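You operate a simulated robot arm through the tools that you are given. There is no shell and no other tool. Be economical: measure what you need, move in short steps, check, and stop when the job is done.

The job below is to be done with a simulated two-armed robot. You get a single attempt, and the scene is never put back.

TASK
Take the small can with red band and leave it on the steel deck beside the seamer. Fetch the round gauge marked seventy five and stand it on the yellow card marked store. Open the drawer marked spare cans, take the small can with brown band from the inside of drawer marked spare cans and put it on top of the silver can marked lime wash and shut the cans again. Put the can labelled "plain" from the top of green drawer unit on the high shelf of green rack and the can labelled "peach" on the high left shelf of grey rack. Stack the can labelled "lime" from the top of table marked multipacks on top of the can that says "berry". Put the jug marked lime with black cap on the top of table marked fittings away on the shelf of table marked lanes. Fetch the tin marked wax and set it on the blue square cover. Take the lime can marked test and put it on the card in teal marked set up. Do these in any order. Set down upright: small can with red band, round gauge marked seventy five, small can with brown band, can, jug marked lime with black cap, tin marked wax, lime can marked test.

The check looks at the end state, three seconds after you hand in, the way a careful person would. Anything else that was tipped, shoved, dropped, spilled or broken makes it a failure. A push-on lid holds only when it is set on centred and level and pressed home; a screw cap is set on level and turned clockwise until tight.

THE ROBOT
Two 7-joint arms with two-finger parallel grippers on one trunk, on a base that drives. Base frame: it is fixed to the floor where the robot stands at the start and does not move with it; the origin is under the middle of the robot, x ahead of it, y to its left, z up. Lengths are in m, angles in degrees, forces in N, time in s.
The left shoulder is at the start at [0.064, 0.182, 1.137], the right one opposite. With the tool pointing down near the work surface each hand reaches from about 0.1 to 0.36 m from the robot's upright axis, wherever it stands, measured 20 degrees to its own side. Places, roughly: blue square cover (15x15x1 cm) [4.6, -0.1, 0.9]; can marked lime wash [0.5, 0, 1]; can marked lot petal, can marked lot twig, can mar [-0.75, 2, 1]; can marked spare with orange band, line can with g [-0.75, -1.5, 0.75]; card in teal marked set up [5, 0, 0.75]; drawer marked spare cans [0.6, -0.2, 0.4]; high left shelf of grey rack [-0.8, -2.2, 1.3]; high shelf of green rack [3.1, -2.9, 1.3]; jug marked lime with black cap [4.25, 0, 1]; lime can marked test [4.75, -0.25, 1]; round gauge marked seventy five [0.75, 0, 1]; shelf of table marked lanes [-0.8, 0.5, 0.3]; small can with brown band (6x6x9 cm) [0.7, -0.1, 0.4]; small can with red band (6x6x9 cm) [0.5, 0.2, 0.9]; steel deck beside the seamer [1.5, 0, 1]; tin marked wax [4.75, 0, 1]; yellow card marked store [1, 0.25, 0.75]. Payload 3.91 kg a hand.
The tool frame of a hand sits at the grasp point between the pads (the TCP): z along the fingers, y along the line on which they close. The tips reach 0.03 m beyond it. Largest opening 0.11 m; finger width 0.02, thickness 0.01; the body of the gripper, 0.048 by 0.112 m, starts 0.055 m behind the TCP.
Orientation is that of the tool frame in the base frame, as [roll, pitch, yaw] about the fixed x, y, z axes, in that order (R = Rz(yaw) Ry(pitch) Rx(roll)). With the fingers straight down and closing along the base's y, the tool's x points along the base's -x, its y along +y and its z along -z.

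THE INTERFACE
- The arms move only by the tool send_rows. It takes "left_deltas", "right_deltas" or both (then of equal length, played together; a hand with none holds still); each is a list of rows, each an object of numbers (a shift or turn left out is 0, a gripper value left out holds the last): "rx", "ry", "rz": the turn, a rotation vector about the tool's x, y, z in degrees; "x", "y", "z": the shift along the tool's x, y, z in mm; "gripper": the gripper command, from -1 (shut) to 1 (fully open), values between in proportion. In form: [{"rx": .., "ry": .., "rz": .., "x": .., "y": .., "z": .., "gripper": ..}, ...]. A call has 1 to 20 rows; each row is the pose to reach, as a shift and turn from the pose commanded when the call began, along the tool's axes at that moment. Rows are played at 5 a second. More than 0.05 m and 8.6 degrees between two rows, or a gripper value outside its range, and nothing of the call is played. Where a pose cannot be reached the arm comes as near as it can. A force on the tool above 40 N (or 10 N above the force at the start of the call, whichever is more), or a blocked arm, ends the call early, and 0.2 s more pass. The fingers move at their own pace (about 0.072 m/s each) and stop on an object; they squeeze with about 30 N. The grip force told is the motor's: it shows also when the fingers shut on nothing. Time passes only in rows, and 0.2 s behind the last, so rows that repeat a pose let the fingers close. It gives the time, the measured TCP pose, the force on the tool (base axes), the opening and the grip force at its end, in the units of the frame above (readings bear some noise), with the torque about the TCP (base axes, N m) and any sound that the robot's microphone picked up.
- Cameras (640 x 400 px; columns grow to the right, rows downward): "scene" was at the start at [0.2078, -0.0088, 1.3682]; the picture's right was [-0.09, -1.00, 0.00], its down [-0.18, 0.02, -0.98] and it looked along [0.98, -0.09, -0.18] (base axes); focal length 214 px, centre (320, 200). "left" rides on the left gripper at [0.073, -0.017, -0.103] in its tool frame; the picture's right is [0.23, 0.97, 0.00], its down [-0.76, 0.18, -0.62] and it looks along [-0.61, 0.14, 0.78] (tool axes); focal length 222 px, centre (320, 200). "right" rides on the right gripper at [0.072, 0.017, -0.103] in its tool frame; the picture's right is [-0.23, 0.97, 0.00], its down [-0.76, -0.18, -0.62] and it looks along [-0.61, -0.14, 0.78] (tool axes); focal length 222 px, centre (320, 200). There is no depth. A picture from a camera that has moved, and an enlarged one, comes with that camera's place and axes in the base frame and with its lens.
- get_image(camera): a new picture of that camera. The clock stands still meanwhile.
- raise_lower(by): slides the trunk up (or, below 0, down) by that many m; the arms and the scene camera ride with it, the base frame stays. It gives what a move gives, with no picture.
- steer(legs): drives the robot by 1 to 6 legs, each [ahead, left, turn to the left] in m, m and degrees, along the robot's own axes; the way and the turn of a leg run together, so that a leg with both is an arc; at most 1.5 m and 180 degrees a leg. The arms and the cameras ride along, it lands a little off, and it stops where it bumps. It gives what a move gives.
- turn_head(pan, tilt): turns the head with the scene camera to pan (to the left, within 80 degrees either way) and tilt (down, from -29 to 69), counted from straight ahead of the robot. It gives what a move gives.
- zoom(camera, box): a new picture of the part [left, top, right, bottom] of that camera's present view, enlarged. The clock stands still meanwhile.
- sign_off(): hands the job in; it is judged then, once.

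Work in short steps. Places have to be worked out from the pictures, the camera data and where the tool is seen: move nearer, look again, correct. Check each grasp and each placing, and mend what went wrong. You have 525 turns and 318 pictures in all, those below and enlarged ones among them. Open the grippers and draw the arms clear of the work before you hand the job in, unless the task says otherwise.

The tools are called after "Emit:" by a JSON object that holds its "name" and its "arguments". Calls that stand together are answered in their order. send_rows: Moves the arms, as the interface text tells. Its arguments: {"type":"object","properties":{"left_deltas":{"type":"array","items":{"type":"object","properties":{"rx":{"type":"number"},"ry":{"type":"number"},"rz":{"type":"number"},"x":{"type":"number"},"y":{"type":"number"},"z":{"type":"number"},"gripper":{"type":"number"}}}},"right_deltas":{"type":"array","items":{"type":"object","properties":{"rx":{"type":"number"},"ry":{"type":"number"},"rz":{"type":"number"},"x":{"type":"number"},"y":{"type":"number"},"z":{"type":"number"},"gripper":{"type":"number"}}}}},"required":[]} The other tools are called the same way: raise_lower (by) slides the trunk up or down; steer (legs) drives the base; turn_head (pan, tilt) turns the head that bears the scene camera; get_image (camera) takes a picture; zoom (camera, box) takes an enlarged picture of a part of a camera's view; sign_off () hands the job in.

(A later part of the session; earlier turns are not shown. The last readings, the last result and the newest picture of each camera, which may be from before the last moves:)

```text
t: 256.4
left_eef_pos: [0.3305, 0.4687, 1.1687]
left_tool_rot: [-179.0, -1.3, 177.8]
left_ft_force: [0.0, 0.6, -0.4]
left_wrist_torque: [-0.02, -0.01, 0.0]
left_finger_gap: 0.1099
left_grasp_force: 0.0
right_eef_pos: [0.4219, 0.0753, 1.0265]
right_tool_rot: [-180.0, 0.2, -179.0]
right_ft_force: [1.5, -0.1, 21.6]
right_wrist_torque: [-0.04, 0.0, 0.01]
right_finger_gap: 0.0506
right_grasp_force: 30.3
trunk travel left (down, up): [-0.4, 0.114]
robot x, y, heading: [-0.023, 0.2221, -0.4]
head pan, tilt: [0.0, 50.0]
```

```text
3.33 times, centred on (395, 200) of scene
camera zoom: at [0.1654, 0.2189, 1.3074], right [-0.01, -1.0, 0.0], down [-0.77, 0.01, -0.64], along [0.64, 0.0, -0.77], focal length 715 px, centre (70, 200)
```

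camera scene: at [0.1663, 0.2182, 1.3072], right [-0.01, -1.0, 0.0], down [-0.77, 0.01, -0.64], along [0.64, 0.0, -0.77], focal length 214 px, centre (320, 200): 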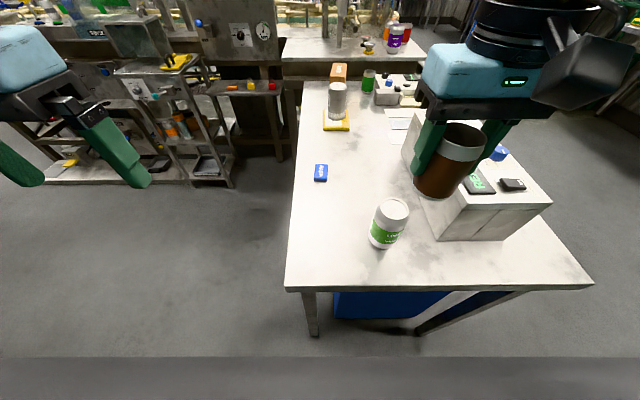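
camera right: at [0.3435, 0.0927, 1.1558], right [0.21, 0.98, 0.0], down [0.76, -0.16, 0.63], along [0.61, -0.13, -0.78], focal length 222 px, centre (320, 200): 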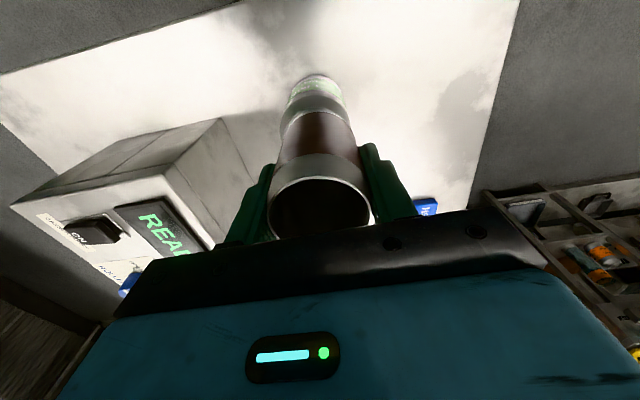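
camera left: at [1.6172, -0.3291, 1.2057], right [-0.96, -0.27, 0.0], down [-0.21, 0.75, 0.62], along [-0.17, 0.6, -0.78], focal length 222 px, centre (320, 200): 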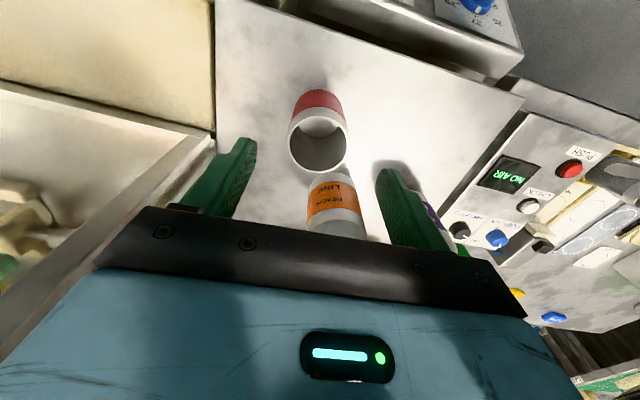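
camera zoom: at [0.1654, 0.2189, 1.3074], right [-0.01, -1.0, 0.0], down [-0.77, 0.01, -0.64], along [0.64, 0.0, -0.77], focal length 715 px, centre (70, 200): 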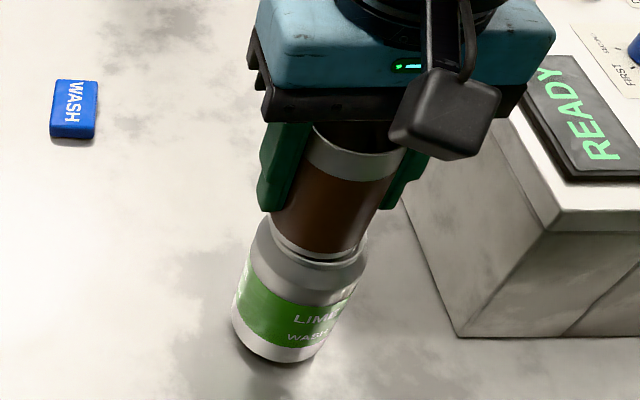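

Contact with nearly zero torque — it sits centred. Release and rise.

Emit:
{"name": "send_rows", "arguments": {"right_deltas": [{"z": -3}, {"z": -3, "gripper": 0.3}, {"z": -3, "gripper": 0.5}, {"z": -3, "gripper": 0.5}, {"z": -3, "gripper": 0.5}]}}

Emit:
{"name": "send_rows", "arguments": {"right_deltas": [{"z": -20}, {"z": -50}, {"z": -90}, {"z": -110}]}}

Emit:
{"name": "zoom", "arguments": {"camera": "scene", "box": [320, 140, 470, 260]}}

Emit:
{"name": "get_image", "arguments": {"camera": "right"}}

```text
t: 257.6
left_eef_pos: [0.332, 0.4685, 1.168]
left_tool_rot: [-179.0, -1.4, 177.7]
left_ft_force: [-0.7, -0.6, 0.3]
left_wrist_torque: [-0.01, -0.02, 0.01]
left_finger_gap: 0.1101
left_grasp_force: 0.1
right_eef_pos: [0.4216, 0.0761, 1.0288]
right_tool_rot: [180.0, 0.1, -179.0]
right_ft_force: [0.3, 0.0, 0.7]
right_wrist_torque: [0.02, 0.02, -0.02]
right_finger_gap: 0.0825
right_grasp_force: 0.0
trunk travel left (down, up): [-0.4, 0.114]
robot x, y, heading: [-0.0263, 0.2181, -0.7]
head pan, tilt: [0.0, 50.0]
```

```text
t: 258.6
left_eef_pos: [0.331, 0.4681, 1.1678]
left_tool_rot: [-179.0, -1.4, 177.7]
left_ft_force: [-0.3, -0.5, 0.6]
left_wrist_torque: [0.0, 0.01, 0.01]
left_finger_gap: 0.1103
left_grasp_force: 0.0
right_eef_pos: [0.4202, 0.0741, 1.1387]
right_tool_rot: [-179.9, 0.1, -179.1]
right_ft_force: [0.4, -0.6, -0.3]
right_wrist_torque: [0.0, 0.0, 0.0]
right_finger_gap: 0.0828
right_grasp_force: 0.0
trunk travel left (down, up): [-0.4, 0.114]
robot x, y, heading: [-0.0287, 0.2173, -0.5]
head pan, tilt: [0.0, 50.0]
```

```text
3.33 times, centred on (395, 200) of scene
camera zoom: at [0.1668, 0.2184, 1.3071], right [-0.01, -1.0, 0.0], down [-0.77, 0.01, -0.64], along [0.64, 0.0, -0.77], focal length 715 px, centre (70, 200)
```

zoom: 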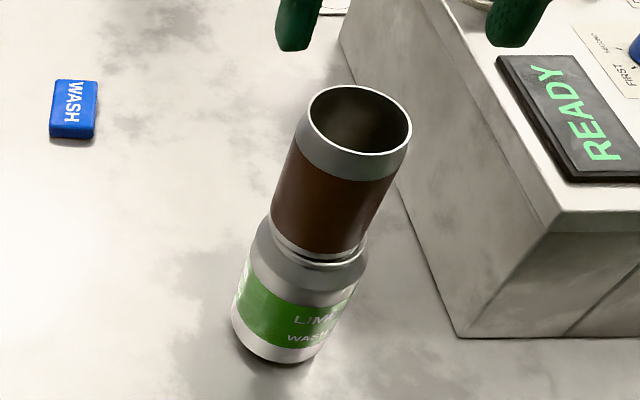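

```text
218 pictures are left
camera right: at [0.3479, 0.0899, 1.242], right [0.21, 0.98, 0.0], down [0.76, -0.16, 0.62], along [0.61, -0.13, -0.78], focal length 222 px, centre (320, 200)
```

right: 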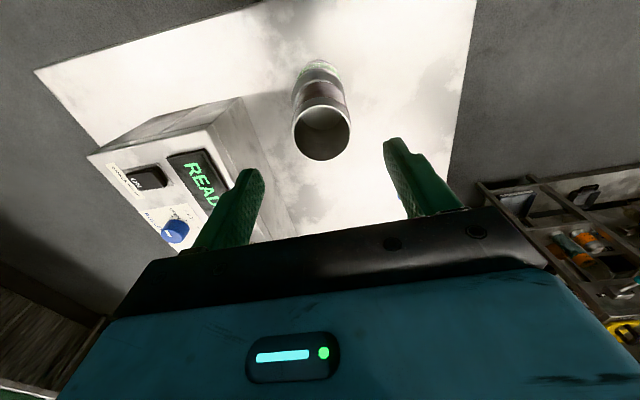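

The brown can stands squarely on the lime wash can. I'll draw the right hand up and back, then turn around to survey the wall behind me (lanes and other tables).

Emit:
{"name": "send_rows", "arguments": {"right_deltas": [{"z": -40, "gripper": 1}, {"z": -60, "x": 30, "y": -20}, {"z": -60, "x": 60, "y": -50}, {"z": -60, "x": 90, "y": -80}, {"z": -60, "x": 110, "y": -110}]}}

Emit:
{"name": "steer", "arguments": {"legs": [[-0.08, 0, 0], [0, 0, 90]]}}

Emit:
{"name": "turn_head", "arguments": {"pan": 30, "tilt": 20}}

Emit:
{"name": "get_image", "arguments": {"camera": "scene"}}

```text
t: 259.8
left_eef_pos: [0.3303, 0.4664, 1.1682]
left_tool_rot: [-179.0, -1.4, 177.7]
left_ft_force: [-0.5, 0.3, 0.7]
left_wrist_torque: [0.02, -0.05, 0.04]
left_finger_gap: 0.11
left_grasp_force: 0.1
right_eef_pos: [0.3133, -0.0424, 1.1999]
right_tool_rot: [180.0, 0.0, -178.9]
right_ft_force: [0.6, -1.5, 0.3]
right_wrist_torque: [0.01, -0.02, 0.03]
right_finger_gap: 0.1102
right_grasp_force: 0.1
trunk travel left (down, up): [-0.4, 0.114]
robot x, y, heading: [-0.0275, 0.2214, -0.4]
head pan, tilt: [0.0, 50.0]
```

```text
t: 264.5
left_eef_pos: [-0.3234, 0.5994, 1.1681]
left_tool_rot: [-179.0, -1.4, -97.5]
left_ft_force: [0.7, -0.5, 0.0]
left_wrist_torque: [0.05, 0.03, 0.02]
left_finger_gap: 0.1099
left_grasp_force: 0.0
right_eef_pos: [0.1814, 0.5355, 1.1997]
right_tool_rot: [180.0, 0.0, -94.2]
right_ft_force: [-0.3, -0.8, 0.4]
right_wrist_torque: [-0.01, 0.03, -0.02]
right_finger_gap: 0.1101
right_grasp_force: 0.0
trunk travel left (down, up): [-0.4, 0.114]
robot x, y, heading: [-0.1101, 0.2179, 84.3]
head pan, tilt: [0.0, 50.0]
```

```text
t: 265.4
left_eef_pos: [-0.3216, 0.5999, 1.167]
left_tool_rot: [-179.1, -1.4, -97.4]
left_ft_force: [0.3, 0.5, -0.1]
left_wrist_torque: [-0.05, -0.01, 0.01]
left_finger_gap: 0.1098
left_grasp_force: 0.1
right_eef_pos: [0.1808, 0.5355, 1.2007]
right_tool_rot: [180.0, 0.1, -94.2]
right_ft_force: [-0.3, -1.1, -0.4]
right_wrist_torque: [-0.01, 0.02, -0.01]
right_finger_gap: 0.11
right_grasp_force: 0.1
trunk travel left (down, up): [-0.4, 0.114]
robot x, y, heading: [-0.1115, 0.2238, 84.6]
head pan, tilt: [30.0, 20.0]
```

```text
217 pictures are left
camera scene: at [-0.1351, 0.419, 1.3527], right [0.91, 0.41, 0.0], down [0.14, -0.31, -0.94], along [-0.39, 0.86, -0.34], focal length 214 px, centre (320, 200)
```

scene: 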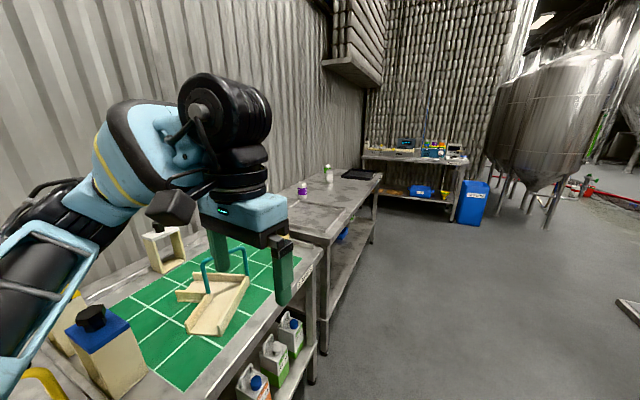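

The lanes table is right beside my left hand. I'll zoom on the next table's cans, then move up the aisle away from it.

Emit:
{"name": "zoom", "arguments": {"camera": "scene", "box": [280, 120, 480, 250]}}

Emit:
{"name": "steer", "arguments": {"legs": [[0, -0.15, 5.5], [0.75, 0, 0]]}}

Emit:
{"name": "turn_head", "arguments": {"pan": 35, "tilt": 25}}

Emit:
{"name": "get_image", "arguments": {"camera": "scene"}}

```text
3.08 times, centred on (380, 185) of scene
camera zoom: at [-0.1351, 0.419, 1.3527], right [0.91, 0.41, 0.0], down [0.14, -0.31, -0.94], along [-0.39, 0.86, -0.34], focal length 660 px, centre (135, 246)
```

zoom: 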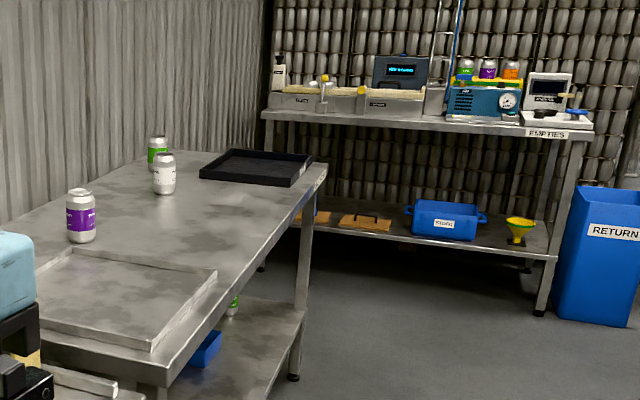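

```text
t: 271.1
left_eef_pos: [-0.1863, 1.323, 1.168]
left_tool_rot: [-179.0, -1.3, -93.7]
left_ft_force: [0.9, 0.0, 0.0]
left_wrist_torque: [0.01, 0.01, -0.04]
left_finger_gap: 0.1099
left_grasp_force: 0.1
right_eef_pos: [0.3227, 1.2939, 1.2004]
right_tool_rot: [180.0, 0.1, -90.2]
right_ft_force: [0.0, 0.8, -0.1]
right_wrist_torque: [-0.02, -0.01, -0.02]
right_finger_gap: 0.1101
right_grasp_force: 0.1
trunk travel left (down, up): [-0.4, 0.114]
robot x, y, heading: [0.0512, 0.9609, 88.2]
head pan, tilt: [30.0, 20.0]
```

```text
t: 271.7
left_eef_pos: [-0.1864, 1.3216, 1.1674]
left_tool_rot: [-179.0, -1.4, -93.6]
left_ft_force: [-0.1, 1.2, 0.2]
left_wrist_torque: [0.03, 0.01, -0.01]
left_finger_gap: 0.1099
left_grasp_force: 0.0
right_eef_pos: [0.3211, 1.2924, 1.2006]
right_tool_rot: [-180.0, 0.1, -90.3]
right_ft_force: [0.3, 0.3, -0.3]
right_wrist_torque: [-0.01, 0.0, -0.01]
right_finger_gap: 0.1099
right_grasp_force: 0.0
trunk travel left (down, up): [-0.4, 0.114]
robot x, y, heading: [0.053, 0.961, 88.2]
head pan, tilt: [35.0, 25.0]
```

```text
215 pictures are left
camera scene: at [0.007, 1.1505, 1.3447], right [0.84, 0.55, 0.0], down [0.23, -0.35, -0.91], along [-0.5, 0.76, -0.42], focal length 214 px, centre (320, 200)
```

scene: 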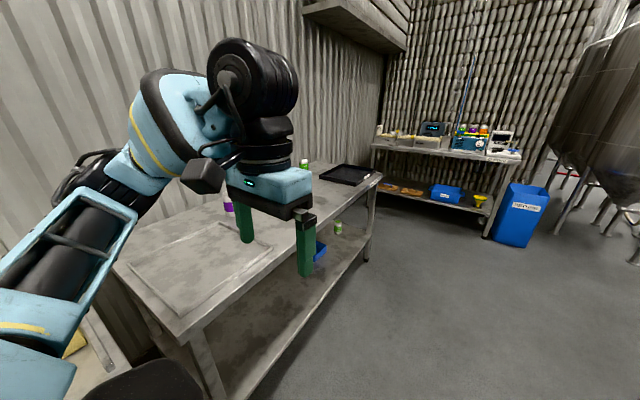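

There are cans (purple, white, green) on this second table. I'll drive along and face it to read them.

Emit:
{"name": "steer", "arguments": {"legs": [[0.9, -0.1, 0], [0, 0, 91.5]]}}

Emit:
{"name": "turn_head", "arguments": {"pan": 0, "tilt": 30}}

Emit:
{"name": "get_image", "arguments": {"camera": "scene"}}

```text
t: 280.3
left_eef_pos: [-0.1662, 1.5908, 1.1684]
left_tool_rot: [-178.9, -1.4, -2.2]
left_ft_force: [-0.5, 0.4, 0.2]
left_wrist_torque: [0.01, 0.0, -0.01]
left_finger_gap: 0.1096
left_grasp_force: 0.0
right_eef_pos: [-0.151, 2.0992, 1.2002]
right_tool_rot: [180.0, 0.1, 1.1]
right_ft_force: [1.1, -0.1, -0.7]
right_wrist_torque: [0.0, -0.04, 0.01]
right_finger_gap: 0.1101
right_grasp_force: 0.1
trunk travel left (down, up): [-0.4, 0.114]
robot x, y, heading: [0.1895, 1.8399, 179.8]
head pan, tilt: [35.0, 25.0]
```

```text
t: 281.4
left_eef_pos: [-0.1672, 1.5904, 1.1679]
left_tool_rot: [-179.0, -1.4, -2.3]
left_ft_force: [0.1, 0.4, -0.4]
left_wrist_torque: [-0.01, 0.02, 0.01]
left_finger_gap: 0.1102
left_grasp_force: 0.0
right_eef_pos: [-0.1503, 2.0989, 1.2005]
right_tool_rot: [180.0, 0.0, 1.1]
right_ft_force: [0.3, 0.2, 1.2]
right_wrist_torque: [-0.02, -0.02, 0.01]
right_finger_gap: 0.1099
right_grasp_force: 0.1
trunk travel left (down, up): [-0.4, 0.114]
robot x, y, heading: [0.1894, 1.8369, 179.6]
head pan, tilt: [0.0, 30.0]
```

```text
214 pictures are left
camera scene: at [-0.014, 1.839, 1.3367], right [0.01, 1.0, 0.0], down [0.5, 0.0, -0.87], along [-0.87, 0.0, -0.5], focal length 214 px, centre (320, 200)
```

scene: 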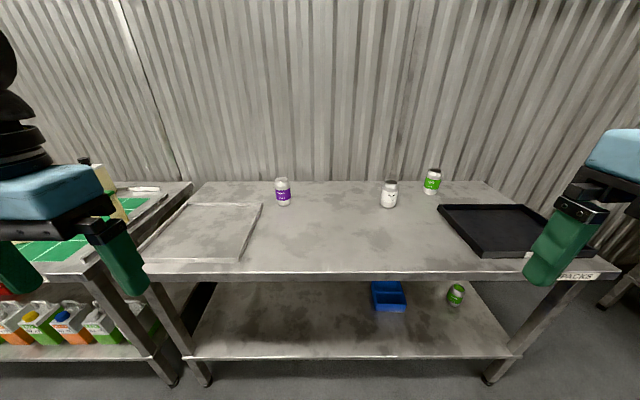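

The label reads "…PACKS": this is the multipacks table. Zoom to read the cans.

Emit:
{"name": "zoom", "arguments": {"camera": "scene", "box": [260, 160, 450, 220]}}

Emit:
{"name": "zoom", "arguments": {"camera": "scene", "box": [340, 250, 620, 400]}}

```text
3.37 times, centred on (355, 190) of scene
camera zoom: at [-0.014, 1.839, 1.3367], right [0.01, 1.0, 0.0], down [0.5, 0.0, -0.87], along [-0.87, 0.0, -0.5], focal length 722 px, centre (202, 234)
```

zoom: 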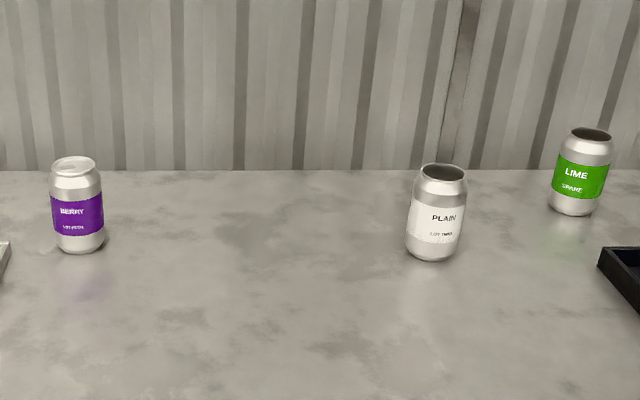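

```text
2.29 times, centred on (480, 325) of scene
camera zoom: at [-0.014, 1.839, 1.3367], right [0.01, 1.0, 0.0], down [0.5, 0.0, -0.87], along [-0.87, 0.0, -0.5], focal length 490 px, centre (-46, -86)
```

zoom: 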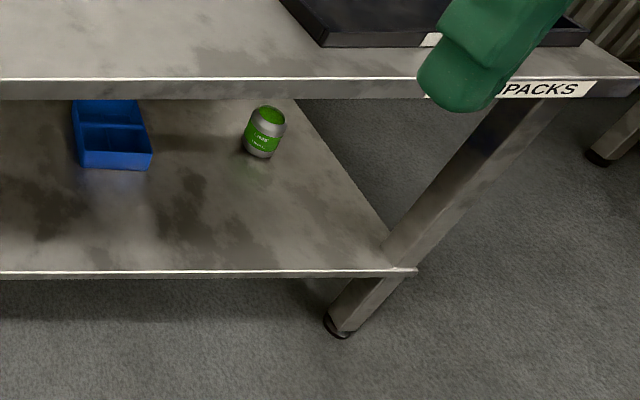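

The table top holds BERRY (lidded), PLAIN and LIME cans; lime at about (−0.90, 2.35), berry at (−0.81, 1.68). I'll approach the edge in front of the lime can for the right hand.

Emit:
{"name": "steer", "arguments": {"legs": [[0, -0.33, 0], [0.38, 0, 0]]}}

Emit:
{"name": "turn_head", "arguments": {"pan": 0, "tilt": 50}}

Emit:
{"name": "get_image", "arguments": {"camera": "scene"}}

```text
t: 286.9
left_eef_pos: [-0.5379, 1.9267, 1.1681]
left_tool_rot: [-179.0, -1.4, -2.2]
left_ft_force: [0.1, 0.4, -0.3]
left_wrist_torque: [-0.01, -0.01, 0.04]
left_finger_gap: 0.1102
left_grasp_force: 0.0
right_eef_pos: [-0.5219, 2.4374, 1.2002]
right_tool_rot: [-179.9, 0.1, 1.3]
right_ft_force: [-0.2, 1.2, 0.2]
right_wrist_torque: [-0.01, 0.0, 0.01]
right_finger_gap: 0.11
right_grasp_force: 0.0
trunk travel left (down, up): [-0.4, 0.114]
robot x, y, heading: [-0.1798, 2.171, 179.8]
head pan, tilt: [0.0, 30.0]
```

```text
t: 287.7
left_eef_pos: [-0.5366, 1.9281, 1.1682]
left_tool_rot: [-179.0, -1.3, -2.1]
left_ft_force: [-0.2, -0.3, 0.5]
left_wrist_torque: [-0.01, 0.02, -0.03]
left_finger_gap: 0.1101
left_grasp_force: 0.1
right_eef_pos: [-0.5212, 2.4369, 1.1989]
right_tool_rot: [-179.9, 0.2, 1.3]
right_ft_force: [0.2, -1.2, 0.5]
right_wrist_torque: [-0.02, 0.02, 0.02]
right_finger_gap: 0.1101
right_grasp_force: 0.1
trunk travel left (down, up): [-0.4, 0.114]
robot x, y, heading: [-0.1806, 2.1775, 179.8]
head pan, tilt: [0.0, 50.0]
```

```text
211 pictures are left
camera scene: at [-0.3712, 2.1769, 1.3073], right [0.0, 1.0, 0.0], down [0.77, 0.0, -0.64], along [-0.64, 0.0, -0.77], focal length 214 px, centre (320, 200)
```

scene: 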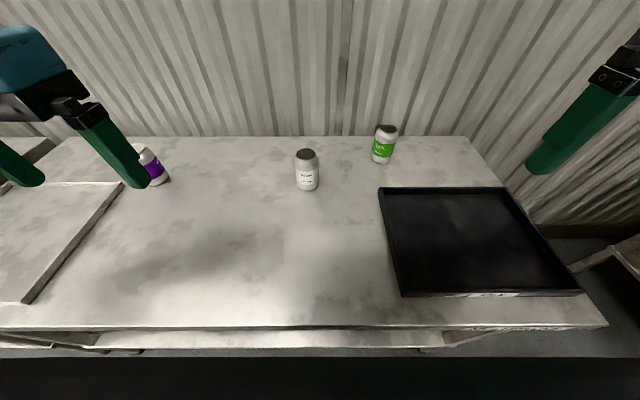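

Lime at (−0.895, 2.37), edge at x≈−0.44. I'll go 9 cm closer, then try the right hand toward the lime can.

Emit:
{"name": "steer", "arguments": {"legs": [[0.09, 0, 0]]}}

Emit:
{"name": "send_rows", "arguments": {"right_deltas": [{"x": -30, "y": 10, "z": 20}, {"x": -60, "y": 20, "z": 40}, {"x": -90, "y": 30, "z": 60}, {"x": -120, "y": 45, "z": 80}, {"x": -150, "y": 60, "z": 100}, {"x": -180, "y": 65, "z": 120}, {"x": -210, "y": 67, "z": 140}, {"x": -240, "y": 67, "z": 150}, {"x": -275, "y": 67, "z": 150}]}}

```text
t: 288.8
left_eef_pos: [-0.6264, 1.9281, 1.1679]
left_tool_rot: [-179.0, -1.3, -2.1]
left_ft_force: [-0.6, 0.1, -0.2]
left_wrist_torque: [0.02, -0.01, 0.0]
left_finger_gap: 0.1099
left_grasp_force: 0.1
right_eef_pos: [-0.6089, 2.4383, 1.2]
right_tool_rot: [-179.9, 0.2, 1.3]
right_ft_force: [-1.0, -0.1, -0.2]
right_wrist_torque: [0.02, -0.01, 0.02]
right_finger_gap: 0.1102
right_grasp_force: 0.1
trunk travel left (down, up): [-0.4, 0.114]
robot x, y, heading: [-0.2722, 2.1784, 179.7]
head pan, tilt: [0.0, 50.0]
```

```text
t: 290.8
left_eef_pos: [-0.6262, 1.9284, 1.1673]
left_tool_rot: [-179.0, -1.3, -2.3]
left_ft_force: [0.1, 0.6, -0.6]
left_wrist_torque: [0.01, -0.01, 0.0]
left_finger_gap: 0.1101
left_grasp_force: 0.1
right_eef_pos: [-0.8365, 2.3724, 1.0509]
right_tool_rot: [-180.0, 0.2, 1.2]
right_ft_force: [-0.1, -0.8, 0.4]
right_wrist_torque: [0.03, 0.01, -0.02]
right_finger_gap: 0.11
right_grasp_force: 0.1
right hand out of reach, approached as far as the arm can: row 8, 9
trunk travel left (down, up): [-0.4, 0.114]
robot x, y, heading: [-0.2678, 2.1795, 180.0]
head pan, tilt: [0.0, 50.0]
```

Reached 0.565 m ahead; 6 cm short. Raising the trunk should put the wrist level with the shoulder; try that.

Emit:
{"name": "raise_lower", "arguments": {"by": 0.1}}

Emit:
{"name": "send_rows", "arguments": {"right_deltas": [{"z": 40}, {"z": 90}, {"z": 95, "x": -20}, {"z": 95, "x": -40}, {"z": 95, "x": -60}]}}

Emit:
{"name": "get_image", "arguments": {"camera": "right"}}

```text
t: 292.1
left_eef_pos: [-0.6261, 1.9285, 1.2667]
left_tool_rot: [-179.1, -1.5, -2.1]
left_ft_force: [-0.6, -0.1, 0.0]
left_wrist_torque: [-0.02, -0.07, 0.01]
left_finger_gap: 0.1098
left_grasp_force: 0.1
right_eef_pos: [-0.7973, 2.3758, 1.2927]
right_tool_rot: [-179.6, 14.6, 1.3]
right_ft_force: [0.4, 0.5, -0.2]
right_wrist_torque: [-0.01, 0.01, 0.0]
right_finger_gap: 0.1101
right_grasp_force: 0.1
trunk travel left (down, up): [-0.5, 0.014]
robot x, y, heading: [-0.2674, 2.1756, 180.0]
head pan, tilt: [0.0, 50.0]
```

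```text
t: 293.3
left_eef_pos: [-0.6264, 1.9287, 1.267]
left_tool_rot: [-178.9, -1.4, -2.1]
left_ft_force: [-0.7, 0.3, 0.0]
left_wrist_torque: [-0.01, -0.03, 0.0]
left_finger_gap: 0.1101
left_grasp_force: 0.0
right_eef_pos: [-0.8326, 2.3784, 1.2066]
right_tool_rot: [-179.6, 14.8, 1.3]
right_ft_force: [0.1, 0.0, -0.6]
right_wrist_torque: [-0.03, -0.01, 0.0]
right_finger_gap: 0.1097
right_grasp_force: 0.1
right hand out of reach, approached as far as the arm can: row 3, 4, 5
trunk travel left (down, up): [-0.5, 0.014]
robot x, y, heading: [-0.2696, 2.1766, 179.9]
head pan, tilt: [0.0, 50.0]
```

```text
210 pictures are left
camera right: at [-0.7356, 2.362, 1.288], right [-0.2, -0.98, 0.05], down [-0.58, 0.16, 0.8], along [-0.79, 0.13, -0.6], focal length 222 px, centre (320, 200)
```

right: 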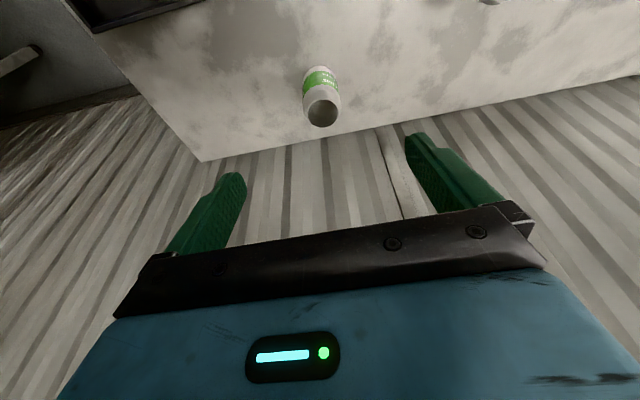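

The hand now leans ~15° forward, which extends its reach nicely: sliding straight along the tool axis leads to the lime can. Advance 150 mm and look.

Emit:
{"name": "send_rows", "arguments": {"right_deltas": [{"z": 40}, {"z": 80}, {"z": 120}, {"z": 150}]}}

Emit:
{"name": "get_image", "arguments": {"camera": "right"}}

```text
t: 294.3
left_eef_pos: [-0.6249, 1.9278, 1.2675]
left_tool_rot: [-179.0, -1.3, -2.0]
left_ft_force: [0.5, 0.2, 1.0]
left_wrist_torque: [-0.02, -0.03, -0.02]
left_finger_gap: 0.1099
left_grasp_force: 0.0
right_eef_pos: [-0.8517, 2.3916, 1.0678]
right_tool_rot: [-179.7, 14.9, 1.3]
right_ft_force: [0.1, -0.6, 0.0]
right_wrist_torque: [0.02, 0.0, 0.01]
right_finger_gap: 0.11
right_grasp_force: 0.1
right hand out of reach, approached as far as the arm can: row 2, 3, 4
trunk travel left (down, up): [-0.5, 0.014]
robot x, y, heading: [-0.2691, 2.1771, 179.8]
head pan, tilt: [0.0, 50.0]
```

```text
209 pictures are left
camera right: at [-0.7548, 2.3758, 1.149], right [-0.2, -0.98, 0.05], down [-0.58, 0.16, 0.8], along [-0.79, 0.13, -0.6], focal length 222 px, centre (320, 200)
```

right: 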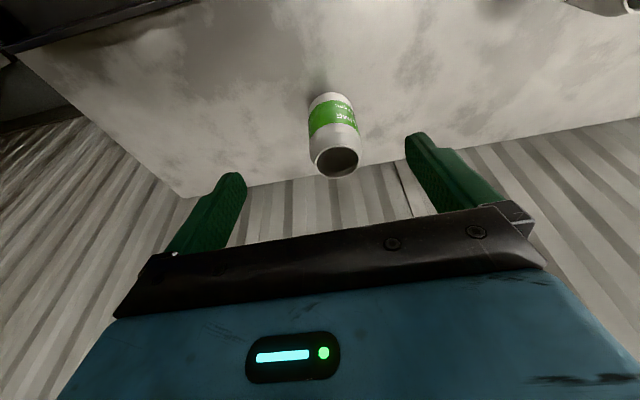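

The lime can's axis is nearer x≈−0.92. I'll tilt the hand another 18° forward to gain reach and continue.

Emit:
{"name": "send_rows", "arguments": {"right_deltas": [{"ry": -6}, {"ry": -12}, {"ry": -18}, {"ry": -18, "x": -20, "z": 20}, {"ry": -18, "x": -35, "z": 40}, {"ry": -18, "x": -45, "z": 60}]}}

Emit:
{"name": "get_image", "arguments": {"camera": "right"}}

Emit:
{"name": "get_image", "arguments": {"camera": "scene"}}

```text
t: 295.7
left_eef_pos: [-0.6255, 1.9284, 1.2689]
left_tool_rot: [-179.1, -1.3, -2.1]
left_ft_force: [0.1, -0.6, 0.2]
left_wrist_torque: [0.0, 0.01, 0.01]
left_finger_gap: 0.11
left_grasp_force: 0.2
right_eef_pos: [-0.8947, 2.403, 1.027]
right_tool_rot: [-179.5, 32.8, 1.4]
right_ft_force: [0.0, 0.7, 0.1]
right_wrist_torque: [0.02, 0.0, -0.02]
right_finger_gap: 0.11
right_grasp_force: 0.1
right hand out of reach, approached as far as the arm can: row 5, 6
trunk travel left (down, up): [-0.5, 0.014]
robot x, y, heading: [-0.2711, 2.1776, 179.7]
head pan, tilt: [0.0, 50.0]
```

```text
208 pictures are left
camera right: at [-0.7766, 2.3891, 1.0748], right [-0.17, -0.98, 0.12], down [-0.3, 0.17, 0.94], along [-0.94, 0.12, -0.33], focal length 222 px, centre (320, 200)
```

right: 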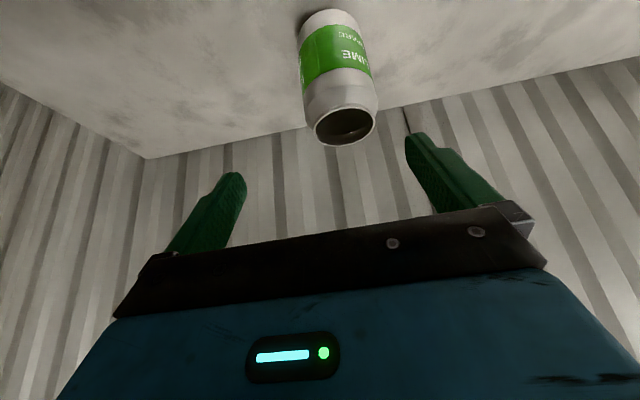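

```text
207 pictures are left
camera scene: at [-0.3754, 2.1769, 1.4272], right [0.0, 1.0, 0.0], down [0.77, 0.0, -0.64], along [-0.64, 0.0, -0.77], focal length 214 px, centre (320, 200)
```

scene: 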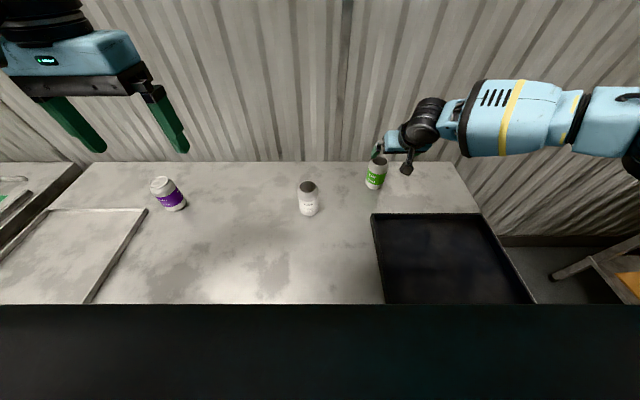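

The rim size says the can axis is ≈(−0.925, 2.38), top ≈0.957 (table ≈0.84). I'll move 4 cm closer for reach and recheck.

Emit:
{"name": "steer", "arguments": {"legs": [[0.04, 0, 0]]}}

Emit:
{"name": "send_rows", "arguments": {"right_deltas": [{"y": 22, "x": 15}, {"y": 22, "x": 40}, {"y": 22, "x": 60, "z": 10}]}}

Emit:
{"name": "get_image", "arguments": {"camera": "right"}}

```text
t: 296.6
left_eef_pos: [-0.6619, 1.9282, 1.2692]
left_tool_rot: [-179.0, -1.2, -2.2]
left_ft_force: [0.1, -0.2, -0.2]
left_wrist_torque: [0.02, -0.02, 0.01]
left_finger_gap: 0.1102
left_grasp_force: 0.1
right_eef_pos: [-0.9334, 2.4037, 1.0288]
right_tool_rot: [-179.6, 33.0, 1.4]
right_ft_force: [-0.2, -0.4, 0.3]
right_wrist_torque: [-0.02, 0.01, 0.02]
right_finger_gap: 0.1102
right_grasp_force: 0.1
trunk travel left (down, up): [-0.5, 0.014]
robot x, y, heading: [-0.3119, 2.1749, 179.9]
head pan, tilt: [0.0, 50.0]
```

```text
t: 297.4
left_eef_pos: [-0.6643, 1.9291, 1.2684]
left_tool_rot: [-179.0, -1.3, -2.2]
left_ft_force: [-0.4, 0.0, -0.1]
left_wrist_torque: [0.03, 0.03, 0.01]
left_finger_gap: 0.1099
left_grasp_force: 0.0
right_eef_pos: [-0.8881, 2.3846, 0.9871]
right_tool_rot: [-179.8, 32.9, 1.4]
right_ft_force: [-0.1, -0.8, -0.2]
right_wrist_torque: [0.03, -0.03, 0.01]
right_finger_gap: 0.1102
right_grasp_force: 0.1
right hand out of reach, approached as far as the arm can: row 1
trunk travel left (down, up): [-0.5, 0.014]
robot x, y, heading: [-0.309, 2.1766, 179.6]
head pan, tilt: [0.0, 50.0]
```

```text
206 pictures are left
camera right: at [-0.7708, 2.3698, 1.0353], right [-0.17, -0.98, 0.12], down [-0.3, 0.17, 0.94], along [-0.94, 0.12, -0.33], focal length 222 px, centre (320, 200)
```

right: 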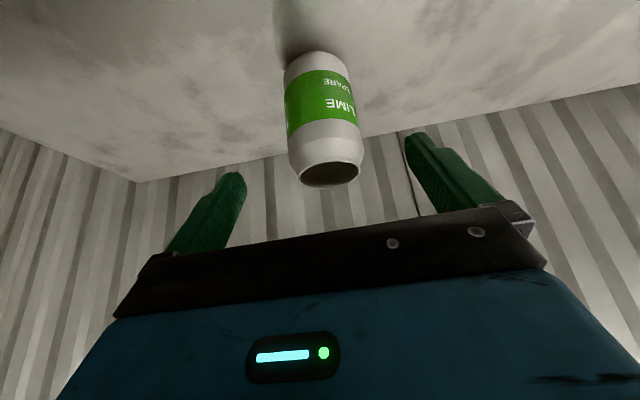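

Now well fixed: can axis (−0.94, 2.379), top 0.953; it lies straight along the tool axis. Advance 88 mm and close.

Emit:
{"name": "send_rows", "arguments": {"right_deltas": [{"y": 4, "z": 30}, {"y": 4, "z": 60}, {"y": 4, "z": 88}, {"y": 4, "z": 88}]}}

Emit:
{"name": "get_image", "arguments": {"camera": "right"}}

```text
t: 298.4
left_eef_pos: [-0.6658, 1.9273, 1.2668]
left_tool_rot: [-179.0, -1.3, -2.2]
left_ft_force: [0.4, 0.3, 0.1]
left_wrist_torque: [0.01, 0.03, -0.02]
left_finger_gap: 0.1101
left_grasp_force: 0.1
right_eef_pos: [-0.8923, 2.4169, 0.9547]
right_tool_rot: [-179.6, 32.9, 1.5]
right_ft_force: [-0.4, -0.2, -0.5]
right_wrist_torque: [0.01, 0.02, 0.01]
right_finger_gap: 0.1101
right_grasp_force: 0.0
right hand out of reach, approached as far as the arm can: row 1, 2, 3, 4
trunk travel left (down, up): [-0.5, 0.014]
robot x, y, heading: [-0.3048, 2.1776, 179.9]
head pan, tilt: [0.0, 50.0]
```

```text
205 pictures are left
camera right: at [-0.7755, 2.402, 1.0024], right [-0.17, -0.98, 0.12], down [-0.31, 0.17, 0.94], along [-0.94, 0.12, -0.33], focal length 222 px, centre (320, 200)
```

right: 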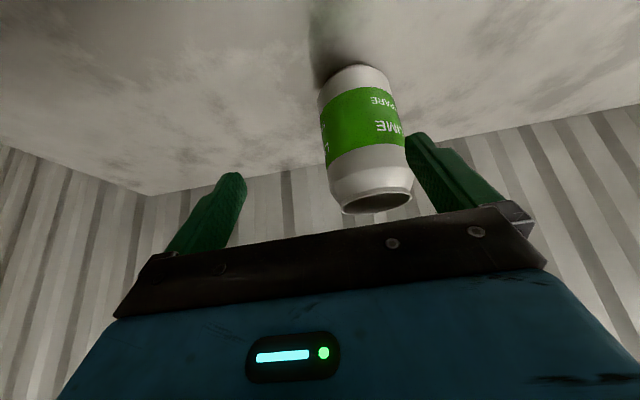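

Reach gives out again with the shoulder too high. I'll back out along the tool axis, then lower the trunk so shoulder and wrist are level, keeping clear in front of the can.

Emit:
{"name": "send_rows", "arguments": {"right_deltas": [{"z": -30, "y": 10}, {"z": -60, "y": 20}, {"z": -90, "y": 34}, {"z": -120, "y": 34}]}}

Emit:
{"name": "raise_lower", "arguments": {"by": -0.1}}

Emit:
{"name": "get_image", "arguments": {"camera": "right"}}

```text
t: 299.4
left_eef_pos: [-0.6638, 1.9291, 1.269]
left_tool_rot: [-179.0, -1.2, -2.2]
left_ft_force: [-0.3, 0.4, -1.2]
left_wrist_torque: [0.03, 0.01, -0.02]
left_finger_gap: 0.1101
left_grasp_force: 0.0
right_eef_pos: [-0.8265, 2.3861, 1.0587]
right_tool_rot: [-179.6, 33.0, 1.5]
right_ft_force: [0.3, -0.5, 0.0]
right_wrist_torque: [-0.03, 0.02, 0.01]
right_finger_gap: 0.1099
right_grasp_force: 0.0
trunk travel left (down, up): [-0.5, 0.014]
robot x, y, heading: [-0.3126, 2.1769, 179.6]
head pan, tilt: [0.0, 50.0]
```

```text
t: 300.7
left_eef_pos: [-0.6646, 1.9282, 1.1682]
left_tool_rot: [-179.0, -1.2, -2.1]
left_ft_force: [-0.1, -0.6, -0.1]
left_wrist_torque: [0.06, 0.02, 0.02]
left_finger_gap: 0.1099
left_grasp_force: 0.0
right_eef_pos: [-0.8274, 2.3852, 0.9542]
right_tool_rot: [-179.6, 32.8, 1.4]
right_ft_force: [0.0, -0.5, -0.1]
right_wrist_torque: [0.03, -0.01, 0.02]
right_finger_gap: 0.1101
right_grasp_force: 0.1
trunk travel left (down, up): [-0.4, 0.114]
robot x, y, heading: [-0.3141, 2.1773, 179.7]
head pan, tilt: [0.0, 50.0]
```

```text
204 pictures are left
camera right: at [-0.7102, 2.3687, 1.0027], right [-0.17, -0.98, 0.12], down [-0.3, 0.17, 0.94], along [-0.94, 0.12, -0.33], focal length 222 px, centre (320, 200)
```

right: 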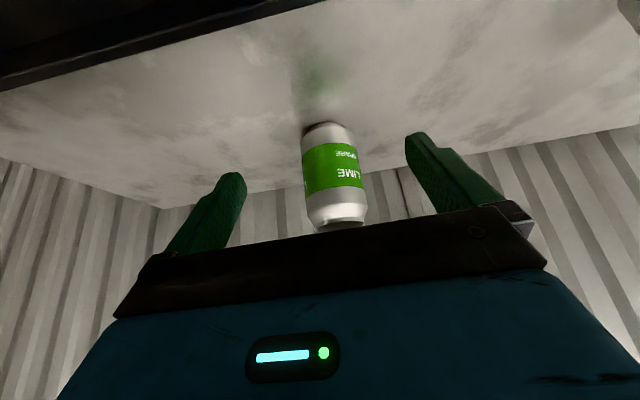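

Now advance to the can: tool x −68, z +98, y +6.

Emit:
{"name": "send_rows", "arguments": {"right_deltas": [{"x": -17, "z": 25, "y": 4}, {"x": -34, "z": 50, "y": 6}, {"x": -51, "z": 75, "y": 6}, {"x": -66, "z": 96, "y": 6}]}}

Emit:
{"name": "get_image", "arguments": {"camera": "right"}}

```text
t: 301.7
left_eef_pos: [-0.6645, 1.9285, 1.1669]
left_tool_rot: [-179.1, -1.4, -2.2]
left_ft_force: [0.0, 0.5, 0.8]
left_wrist_torque: [0.01, 0.0, 0.0]
left_finger_gap: 0.1099
left_grasp_force: 0.1
right_eef_pos: [-0.9331, 2.3774, 0.9079]
right_tool_rot: [-179.5, 32.8, 1.5]
right_ft_force: [0.0, 0.0, -1.2]
right_wrist_torque: [0.0, -0.03, -0.03]
right_finger_gap: 0.1101
right_grasp_force: 0.0
trunk travel left (down, up): [-0.4, 0.114]
robot x, y, heading: [-0.3079, 2.173, 179.9]
head pan, tilt: [0.0, 50.0]
```

```text
203 pictures are left
camera right: at [-0.8158, 2.3629, 0.9554], right [-0.17, -0.98, 0.12], down [-0.31, 0.16, 0.94], along [-0.94, 0.12, -0.33], focal length 222 px, centre (320, 200)
```

right: 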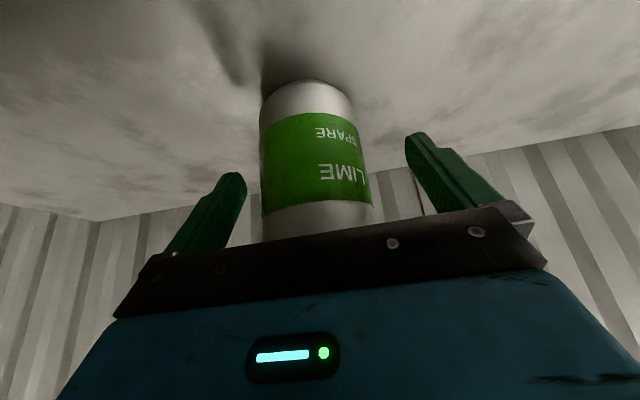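

The can is between the fingers. Close and lift slightly.

Emit:
{"name": "send_rows", "arguments": {"right_deltas": [{"gripper": -1}, {"gripper": -1}, {"gripper": -1}, {"gripper": -1}, {"gripper": -1}]}}

Emit:
{"name": "send_rows", "arguments": {"right_deltas": [{"x": -13, "z": -21}, {"x": -27, "z": -42}, {"x": -40, "z": -63}]}}

Emit:
{"name": "get_image", "arguments": {"camera": "right"}}

```text
t: 302.9
left_eef_pos: [-0.6648, 1.9285, 1.1688]
left_tool_rot: [-179.0, -1.4, -2.2]
left_ft_force: [0.6, -0.1, 0.7]
left_wrist_torque: [-0.01, 0.03, 0.0]
left_finger_gap: 0.1098
left_grasp_force: 0.1
right_eef_pos: [-0.9333, 2.3778, 0.9083]
right_tool_rot: [-179.6, 32.7, 1.5]
right_ft_force: [-0.2, 0.5, -0.5]
right_wrist_torque: [-0.04, -0.03, -0.01]
right_finger_gap: 0.0642
right_grasp_force: 29.8
trunk travel left (down, up): [-0.4, 0.114]
robot x, y, heading: [-0.3116, 2.1748, 179.8]
head pan, tilt: [0.0, 50.0]
```

```text
t: 303.7
left_eef_pos: [-0.6645, 1.9275, 1.1686]
left_tool_rot: [-179.0, -1.2, -2.1]
left_ft_force: [-0.8, 0.0, 0.2]
left_wrist_torque: [0.03, -0.01, 0.0]
left_finger_gap: 0.1099
left_grasp_force: 0.0
right_eef_pos: [-0.9345, 2.3742, 0.9821]
right_tool_rot: [-179.6, 32.8, 1.5]
right_ft_force: [-0.6, 0.1, 0.5]
right_wrist_torque: [0.02, 0.01, -0.02]
right_finger_gap: 0.064
right_grasp_force: 30.1
trunk travel left (down, up): [-0.4, 0.114]
robot x, y, heading: [-0.3063, 2.1783, 179.9]
head pan, tilt: [0.0, 50.0]
```

```text
202 pictures are left
camera right: at [-0.8166, 2.36, 1.0308], right [-0.17, -0.98, 0.12], down [-0.31, 0.17, 0.94], along [-0.94, 0.12, -0.33], focal length 222 px, centre (320, 200)
```

right: 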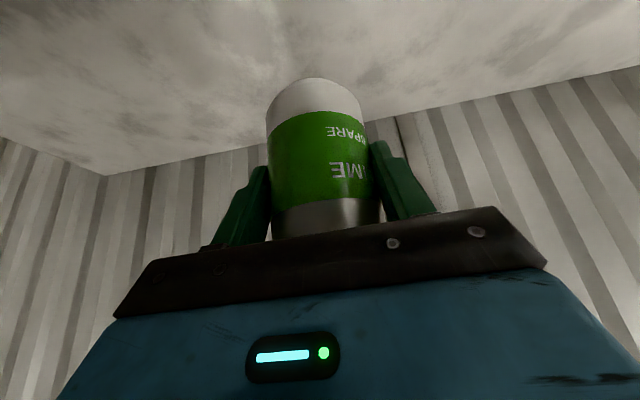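

Lime is held upright. I'll back off 0.1 m, lift it higher to pass over the plain can, then strafe left to the berry can at about (−0.828, 1.68).

Emit:
{"name": "steer", "arguments": {"legs": [[-0.12, 0, 0]]}}

Emit:
{"name": "send_rows", "arguments": {"right_deltas": [{"x": -16, "z": -25}, {"x": -33, "z": -50}, {"x": -49, "z": -76}, {"x": -65, "z": -101}]}}

Emit:
{"name": "get_image", "arguments": {"camera": "scene"}}

```text
t: 304.9
left_eef_pos: [-0.5458, 1.928, 1.1668]
left_tool_rot: [-179.1, -1.3, -2.0]
left_ft_force: [0.1, -0.1, -0.3]
left_wrist_torque: [0.01, 0.04, 0.02]
left_finger_gap: 0.1099
left_grasp_force: 0.1
right_eef_pos: [-0.8177, 2.3745, 0.982]
right_tool_rot: [-179.6, 32.8, 1.5]
right_ft_force: [0.2, 0.1, -0.8]
right_wrist_torque: [-0.01, 0.04, 0.02]
right_finger_gap: 0.0639
right_grasp_force: 29.9
trunk travel left (down, up): [-0.4, 0.114]
robot x, y, heading: [-0.1924, 2.1761, 179.9]
head pan, tilt: [0.0, 50.0]
```

```text
t: 305.9
left_eef_pos: [-0.5463, 1.9294, 1.1677]
left_tool_rot: [-179.0, -1.2, -2.1]
left_ft_force: [0.4, -0.2, 0.4]
left_wrist_torque: [0.01, 0.01, -0.01]
left_finger_gap: 0.1097
left_grasp_force: 0.0
right_eef_pos: [-0.8183, 2.3744, 1.1024]
right_tool_rot: [-179.6, 32.8, 1.5]
right_ft_force: [-0.6, 0.6, -1.1]
right_wrist_torque: [0.02, 0.0, 0.01]
right_finger_gap: 0.0639
right_grasp_force: 29.7
trunk travel left (down, up): [-0.4, 0.114]
robot x, y, heading: [-0.1934, 2.176, 179.5]
head pan, tilt: [0.0, 50.0]
```

```text
201 pictures are left
camera scene: at [-0.3816, 2.1767, 1.3072], right [0.0, 1.0, 0.0], down [0.77, 0.0, -0.64], along [-0.64, 0.0, -0.77], focal length 214 px, centre (320, 200)
```

scene: 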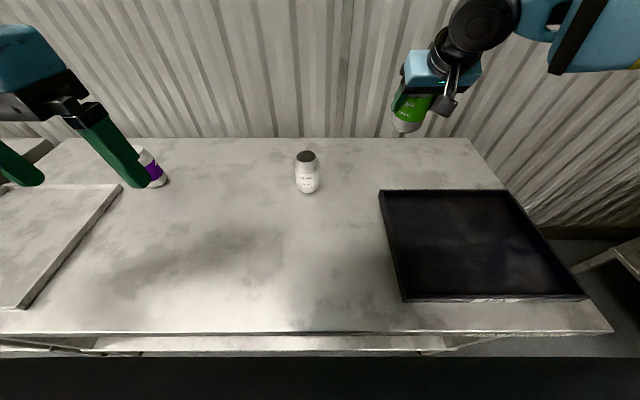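

Strafe left 0.60 m to just before the berry can and look.

Emit:
{"name": "steer", "arguments": {"legs": [[0, 0.6, 0]]}}

Emit:
{"name": "get_image", "arguments": {"camera": "scene"}}

Emit:
{"name": "get_image", "arguments": {"camera": "right"}}

```text
t: 311.6
left_eef_pos: [-0.5479, 1.332, 1.1673]
left_tool_rot: [-179.1, -1.4, -1.9]
left_ft_force: [-0.9, 0.9, 0.8]
left_wrist_torque: [0.01, -0.01, -0.02]
left_finger_gap: 0.11
left_grasp_force: 0.0
right_eef_pos: [-0.8199, 1.7785, 1.102]
right_tool_rot: [-179.6, 32.8, 1.7]
right_ft_force: [-0.2, -0.4, -0.1]
right_wrist_torque: [0.02, 0.01, 0.02]
right_finger_gap: 0.064
right_grasp_force: 30.2
trunk travel left (down, up): [-0.4, 0.114]
robot x, y, heading: [-0.192, 1.5846, -179.8]
head pan, tilt: [0.0, 50.0]
```

```text
200 pictures are left
camera scene: at [-0.3825, 1.5807, 1.3072], right [0.0, 1.0, 0.0], down [0.77, 0.0, -0.64], along [-0.64, 0.0, -0.77], focal length 214 px, centre (320, 200)
```

scene: 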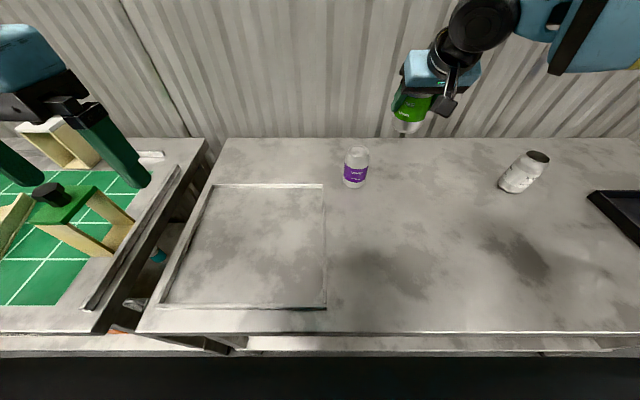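

```text
199 pictures are left
camera right: at [-0.7019, 1.7632, 1.1491], right [-0.17, -0.98, 0.12], down [-0.31, 0.16, 0.94], along [-0.94, 0.12, -0.33], focal length 222 px, centre (320, 200)
```

right: 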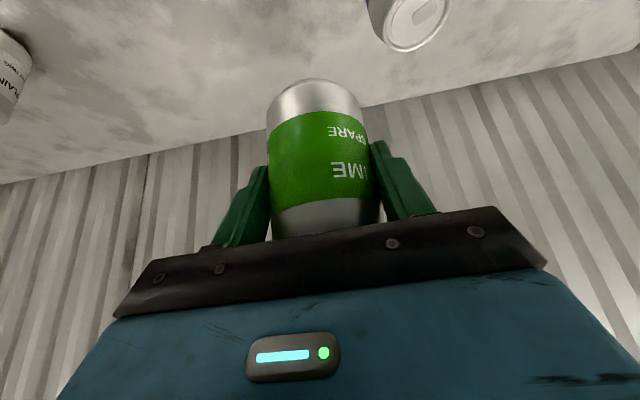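

Berry's lid centre is at (−0.847, 1.680), top ≈0.953; the lime can sits ~12 mm ahead of my TCP. Move over it leaving ~2 cm and compare visually.

Emit:
{"name": "send_rows", "arguments": {"right_deltas": [{"y": 35}, {"y": 70}, {"x": -2, "y": 98, "z": 5}, {"x": 6, "y": 98, "z": 30}, {"x": 16, "y": 98, "z": 57}]}}

Emit:
{"name": "zoom", "arguments": {"camera": "scene", "box": [290, 90, 450, 210]}}

Emit:
{"name": "get_image", "arguments": {"camera": "right"}}

```text
t: 312.9
left_eef_pos: [-0.5472, 1.331, 1.1675]
left_tool_rot: [-178.9, -1.3, -2.0]
left_ft_force: [-0.1, 0.6, 0.1]
left_wrist_torque: [0.0, 0.0, 0.01]
left_finger_gap: 0.11
left_grasp_force: 0.0
right_eef_pos: [-0.7974, 1.7347, 1.0477]
right_tool_rot: [-179.6, 32.9, 1.7]
right_ft_force: [0.1, -0.5, 0.7]
right_wrist_torque: [0.01, 0.03, 0.02]
right_finger_gap: 0.0636
right_grasp_force: 30.2
right hand out of reach, approached as far as the arm can: row 2, 3, 4, 5
trunk travel left (down, up): [-0.4, 0.114]
robot x, y, heading: [-0.1932, 1.5837, -180.2]
head pan, tilt: [0.0, 50.0]
```

```text
3.33 times, centred on (370, 150) of scene
camera zoom: at [-0.3828, 1.5812, 1.3071], right [0.0, 1.0, 0.0], down [0.77, 0.0, -0.64], along [-0.64, 0.0, -0.77], focal length 715 px, centre (153, 367)
```

zoom: 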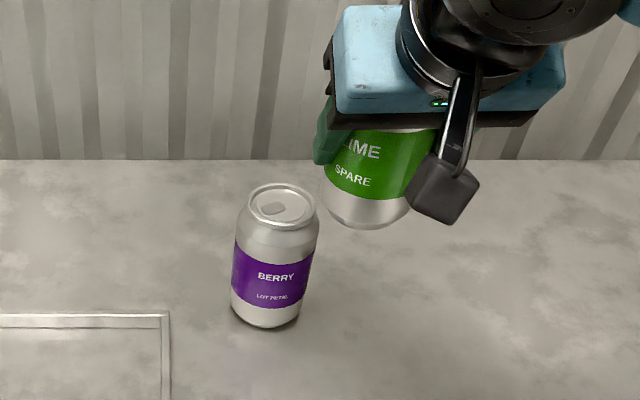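

```text
197 pictures are left
camera right: at [-0.68, 1.72, 1.0944], right [-0.17, -0.98, 0.12], down [-0.31, 0.16, 0.94], along [-0.94, 0.12, -0.33], focal length 222 px, centre (320, 200)
```

right: 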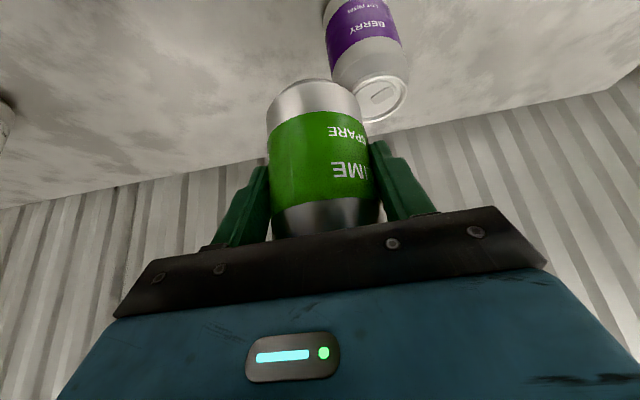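

The arm can't go further inward; I'll let the base do it: lift 2 cm, then strafe 5 cm left and 4 cm ahead.

Emit:
{"name": "send_rows", "arguments": {"right_deltas": [{"x": -11, "z": -17}, {"x": -16, "z": -25}]}}

Emit:
{"name": "steer", "arguments": {"legs": [[0.035, 0.05, 0]]}}

Emit:
{"name": "zoom", "arguments": {"camera": "scene", "box": [290, 90, 450, 210]}}

Emit:
{"name": "get_image", "arguments": {"camera": "right"}}

```text
t: 313.4
left_eef_pos: [-0.5479, 1.331, 1.1673]
left_tool_rot: [-179.0, -1.3, -1.9]
left_ft_force: [-0.4, -0.5, -0.6]
left_wrist_torque: [-0.02, 0.0, 0.0]
left_finger_gap: 0.1101
left_grasp_force: 0.1
right_eef_pos: [-0.7972, 1.7338, 1.0782]
right_tool_rot: [-179.6, 33.0, 1.7]
right_ft_force: [0.1, 0.3, -0.4]
right_wrist_torque: [0.02, 0.01, 0.02]
right_finger_gap: 0.0637
right_grasp_force: 29.9
trunk travel left (down, up): [-0.4, 0.114]
robot x, y, heading: [-0.1928, 1.5838, -180.0]
head pan, tilt: [0.0, 50.0]
```

```text
t: 314.6
left_eef_pos: [-0.5816, 1.2812, 1.1682]
left_tool_rot: [-179.1, -1.4, -1.9]
left_ft_force: [0.9, 0.8, 0.2]
left_wrist_torque: [0.02, -0.02, 0.01]
left_finger_gap: 0.1101
left_grasp_force: 0.1
right_eef_pos: [-0.8327, 1.6815, 1.0767]
right_tool_rot: [-179.6, 32.8, 1.7]
right_ft_force: [-0.6, -0.1, -0.4]
right_wrist_torque: [0.03, -0.04, 0.01]
right_finger_gap: 0.0638
right_grasp_force: 30.4
trunk travel left (down, up): [-0.4, 0.114]
robot x, y, heading: [-0.2252, 1.5294, -179.9]
head pan, tilt: [0.0, 50.0]
```

```text
3.33 times, centred on (370, 150) of scene
camera zoom: at [-0.4172, 1.5303, 1.3072], right [0.0, 1.0, 0.0], down [0.77, 0.0, -0.64], along [-0.64, 0.0, -0.77], focal length 715 px, centre (153, 367)
```

zoom: 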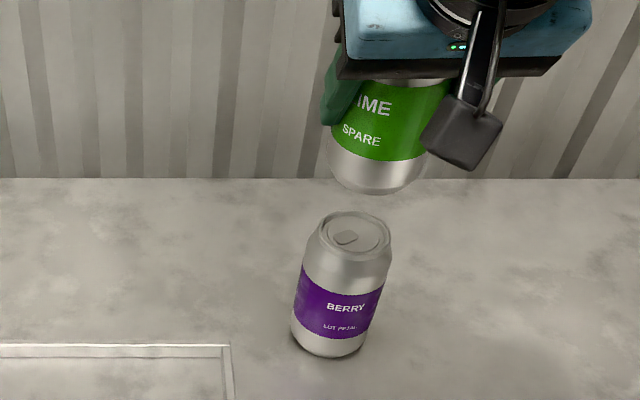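

```text
195 pictures are left
camera right: at [-0.7145, 1.6683, 1.1247], right [-0.17, -0.98, 0.12], down [-0.31, 0.16, 0.94], along [-0.94, 0.12, -0.33], focal length 222 px, centre (320, 200)
```

right: 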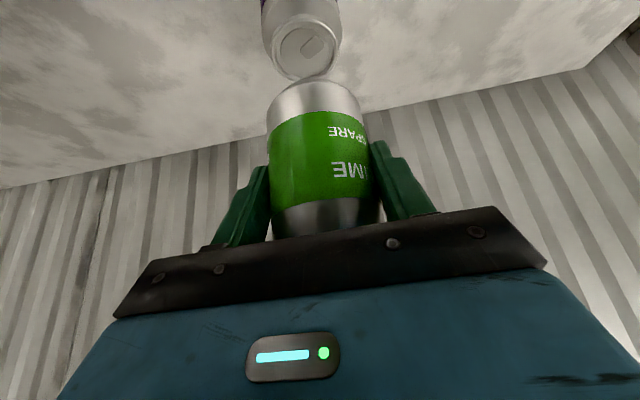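

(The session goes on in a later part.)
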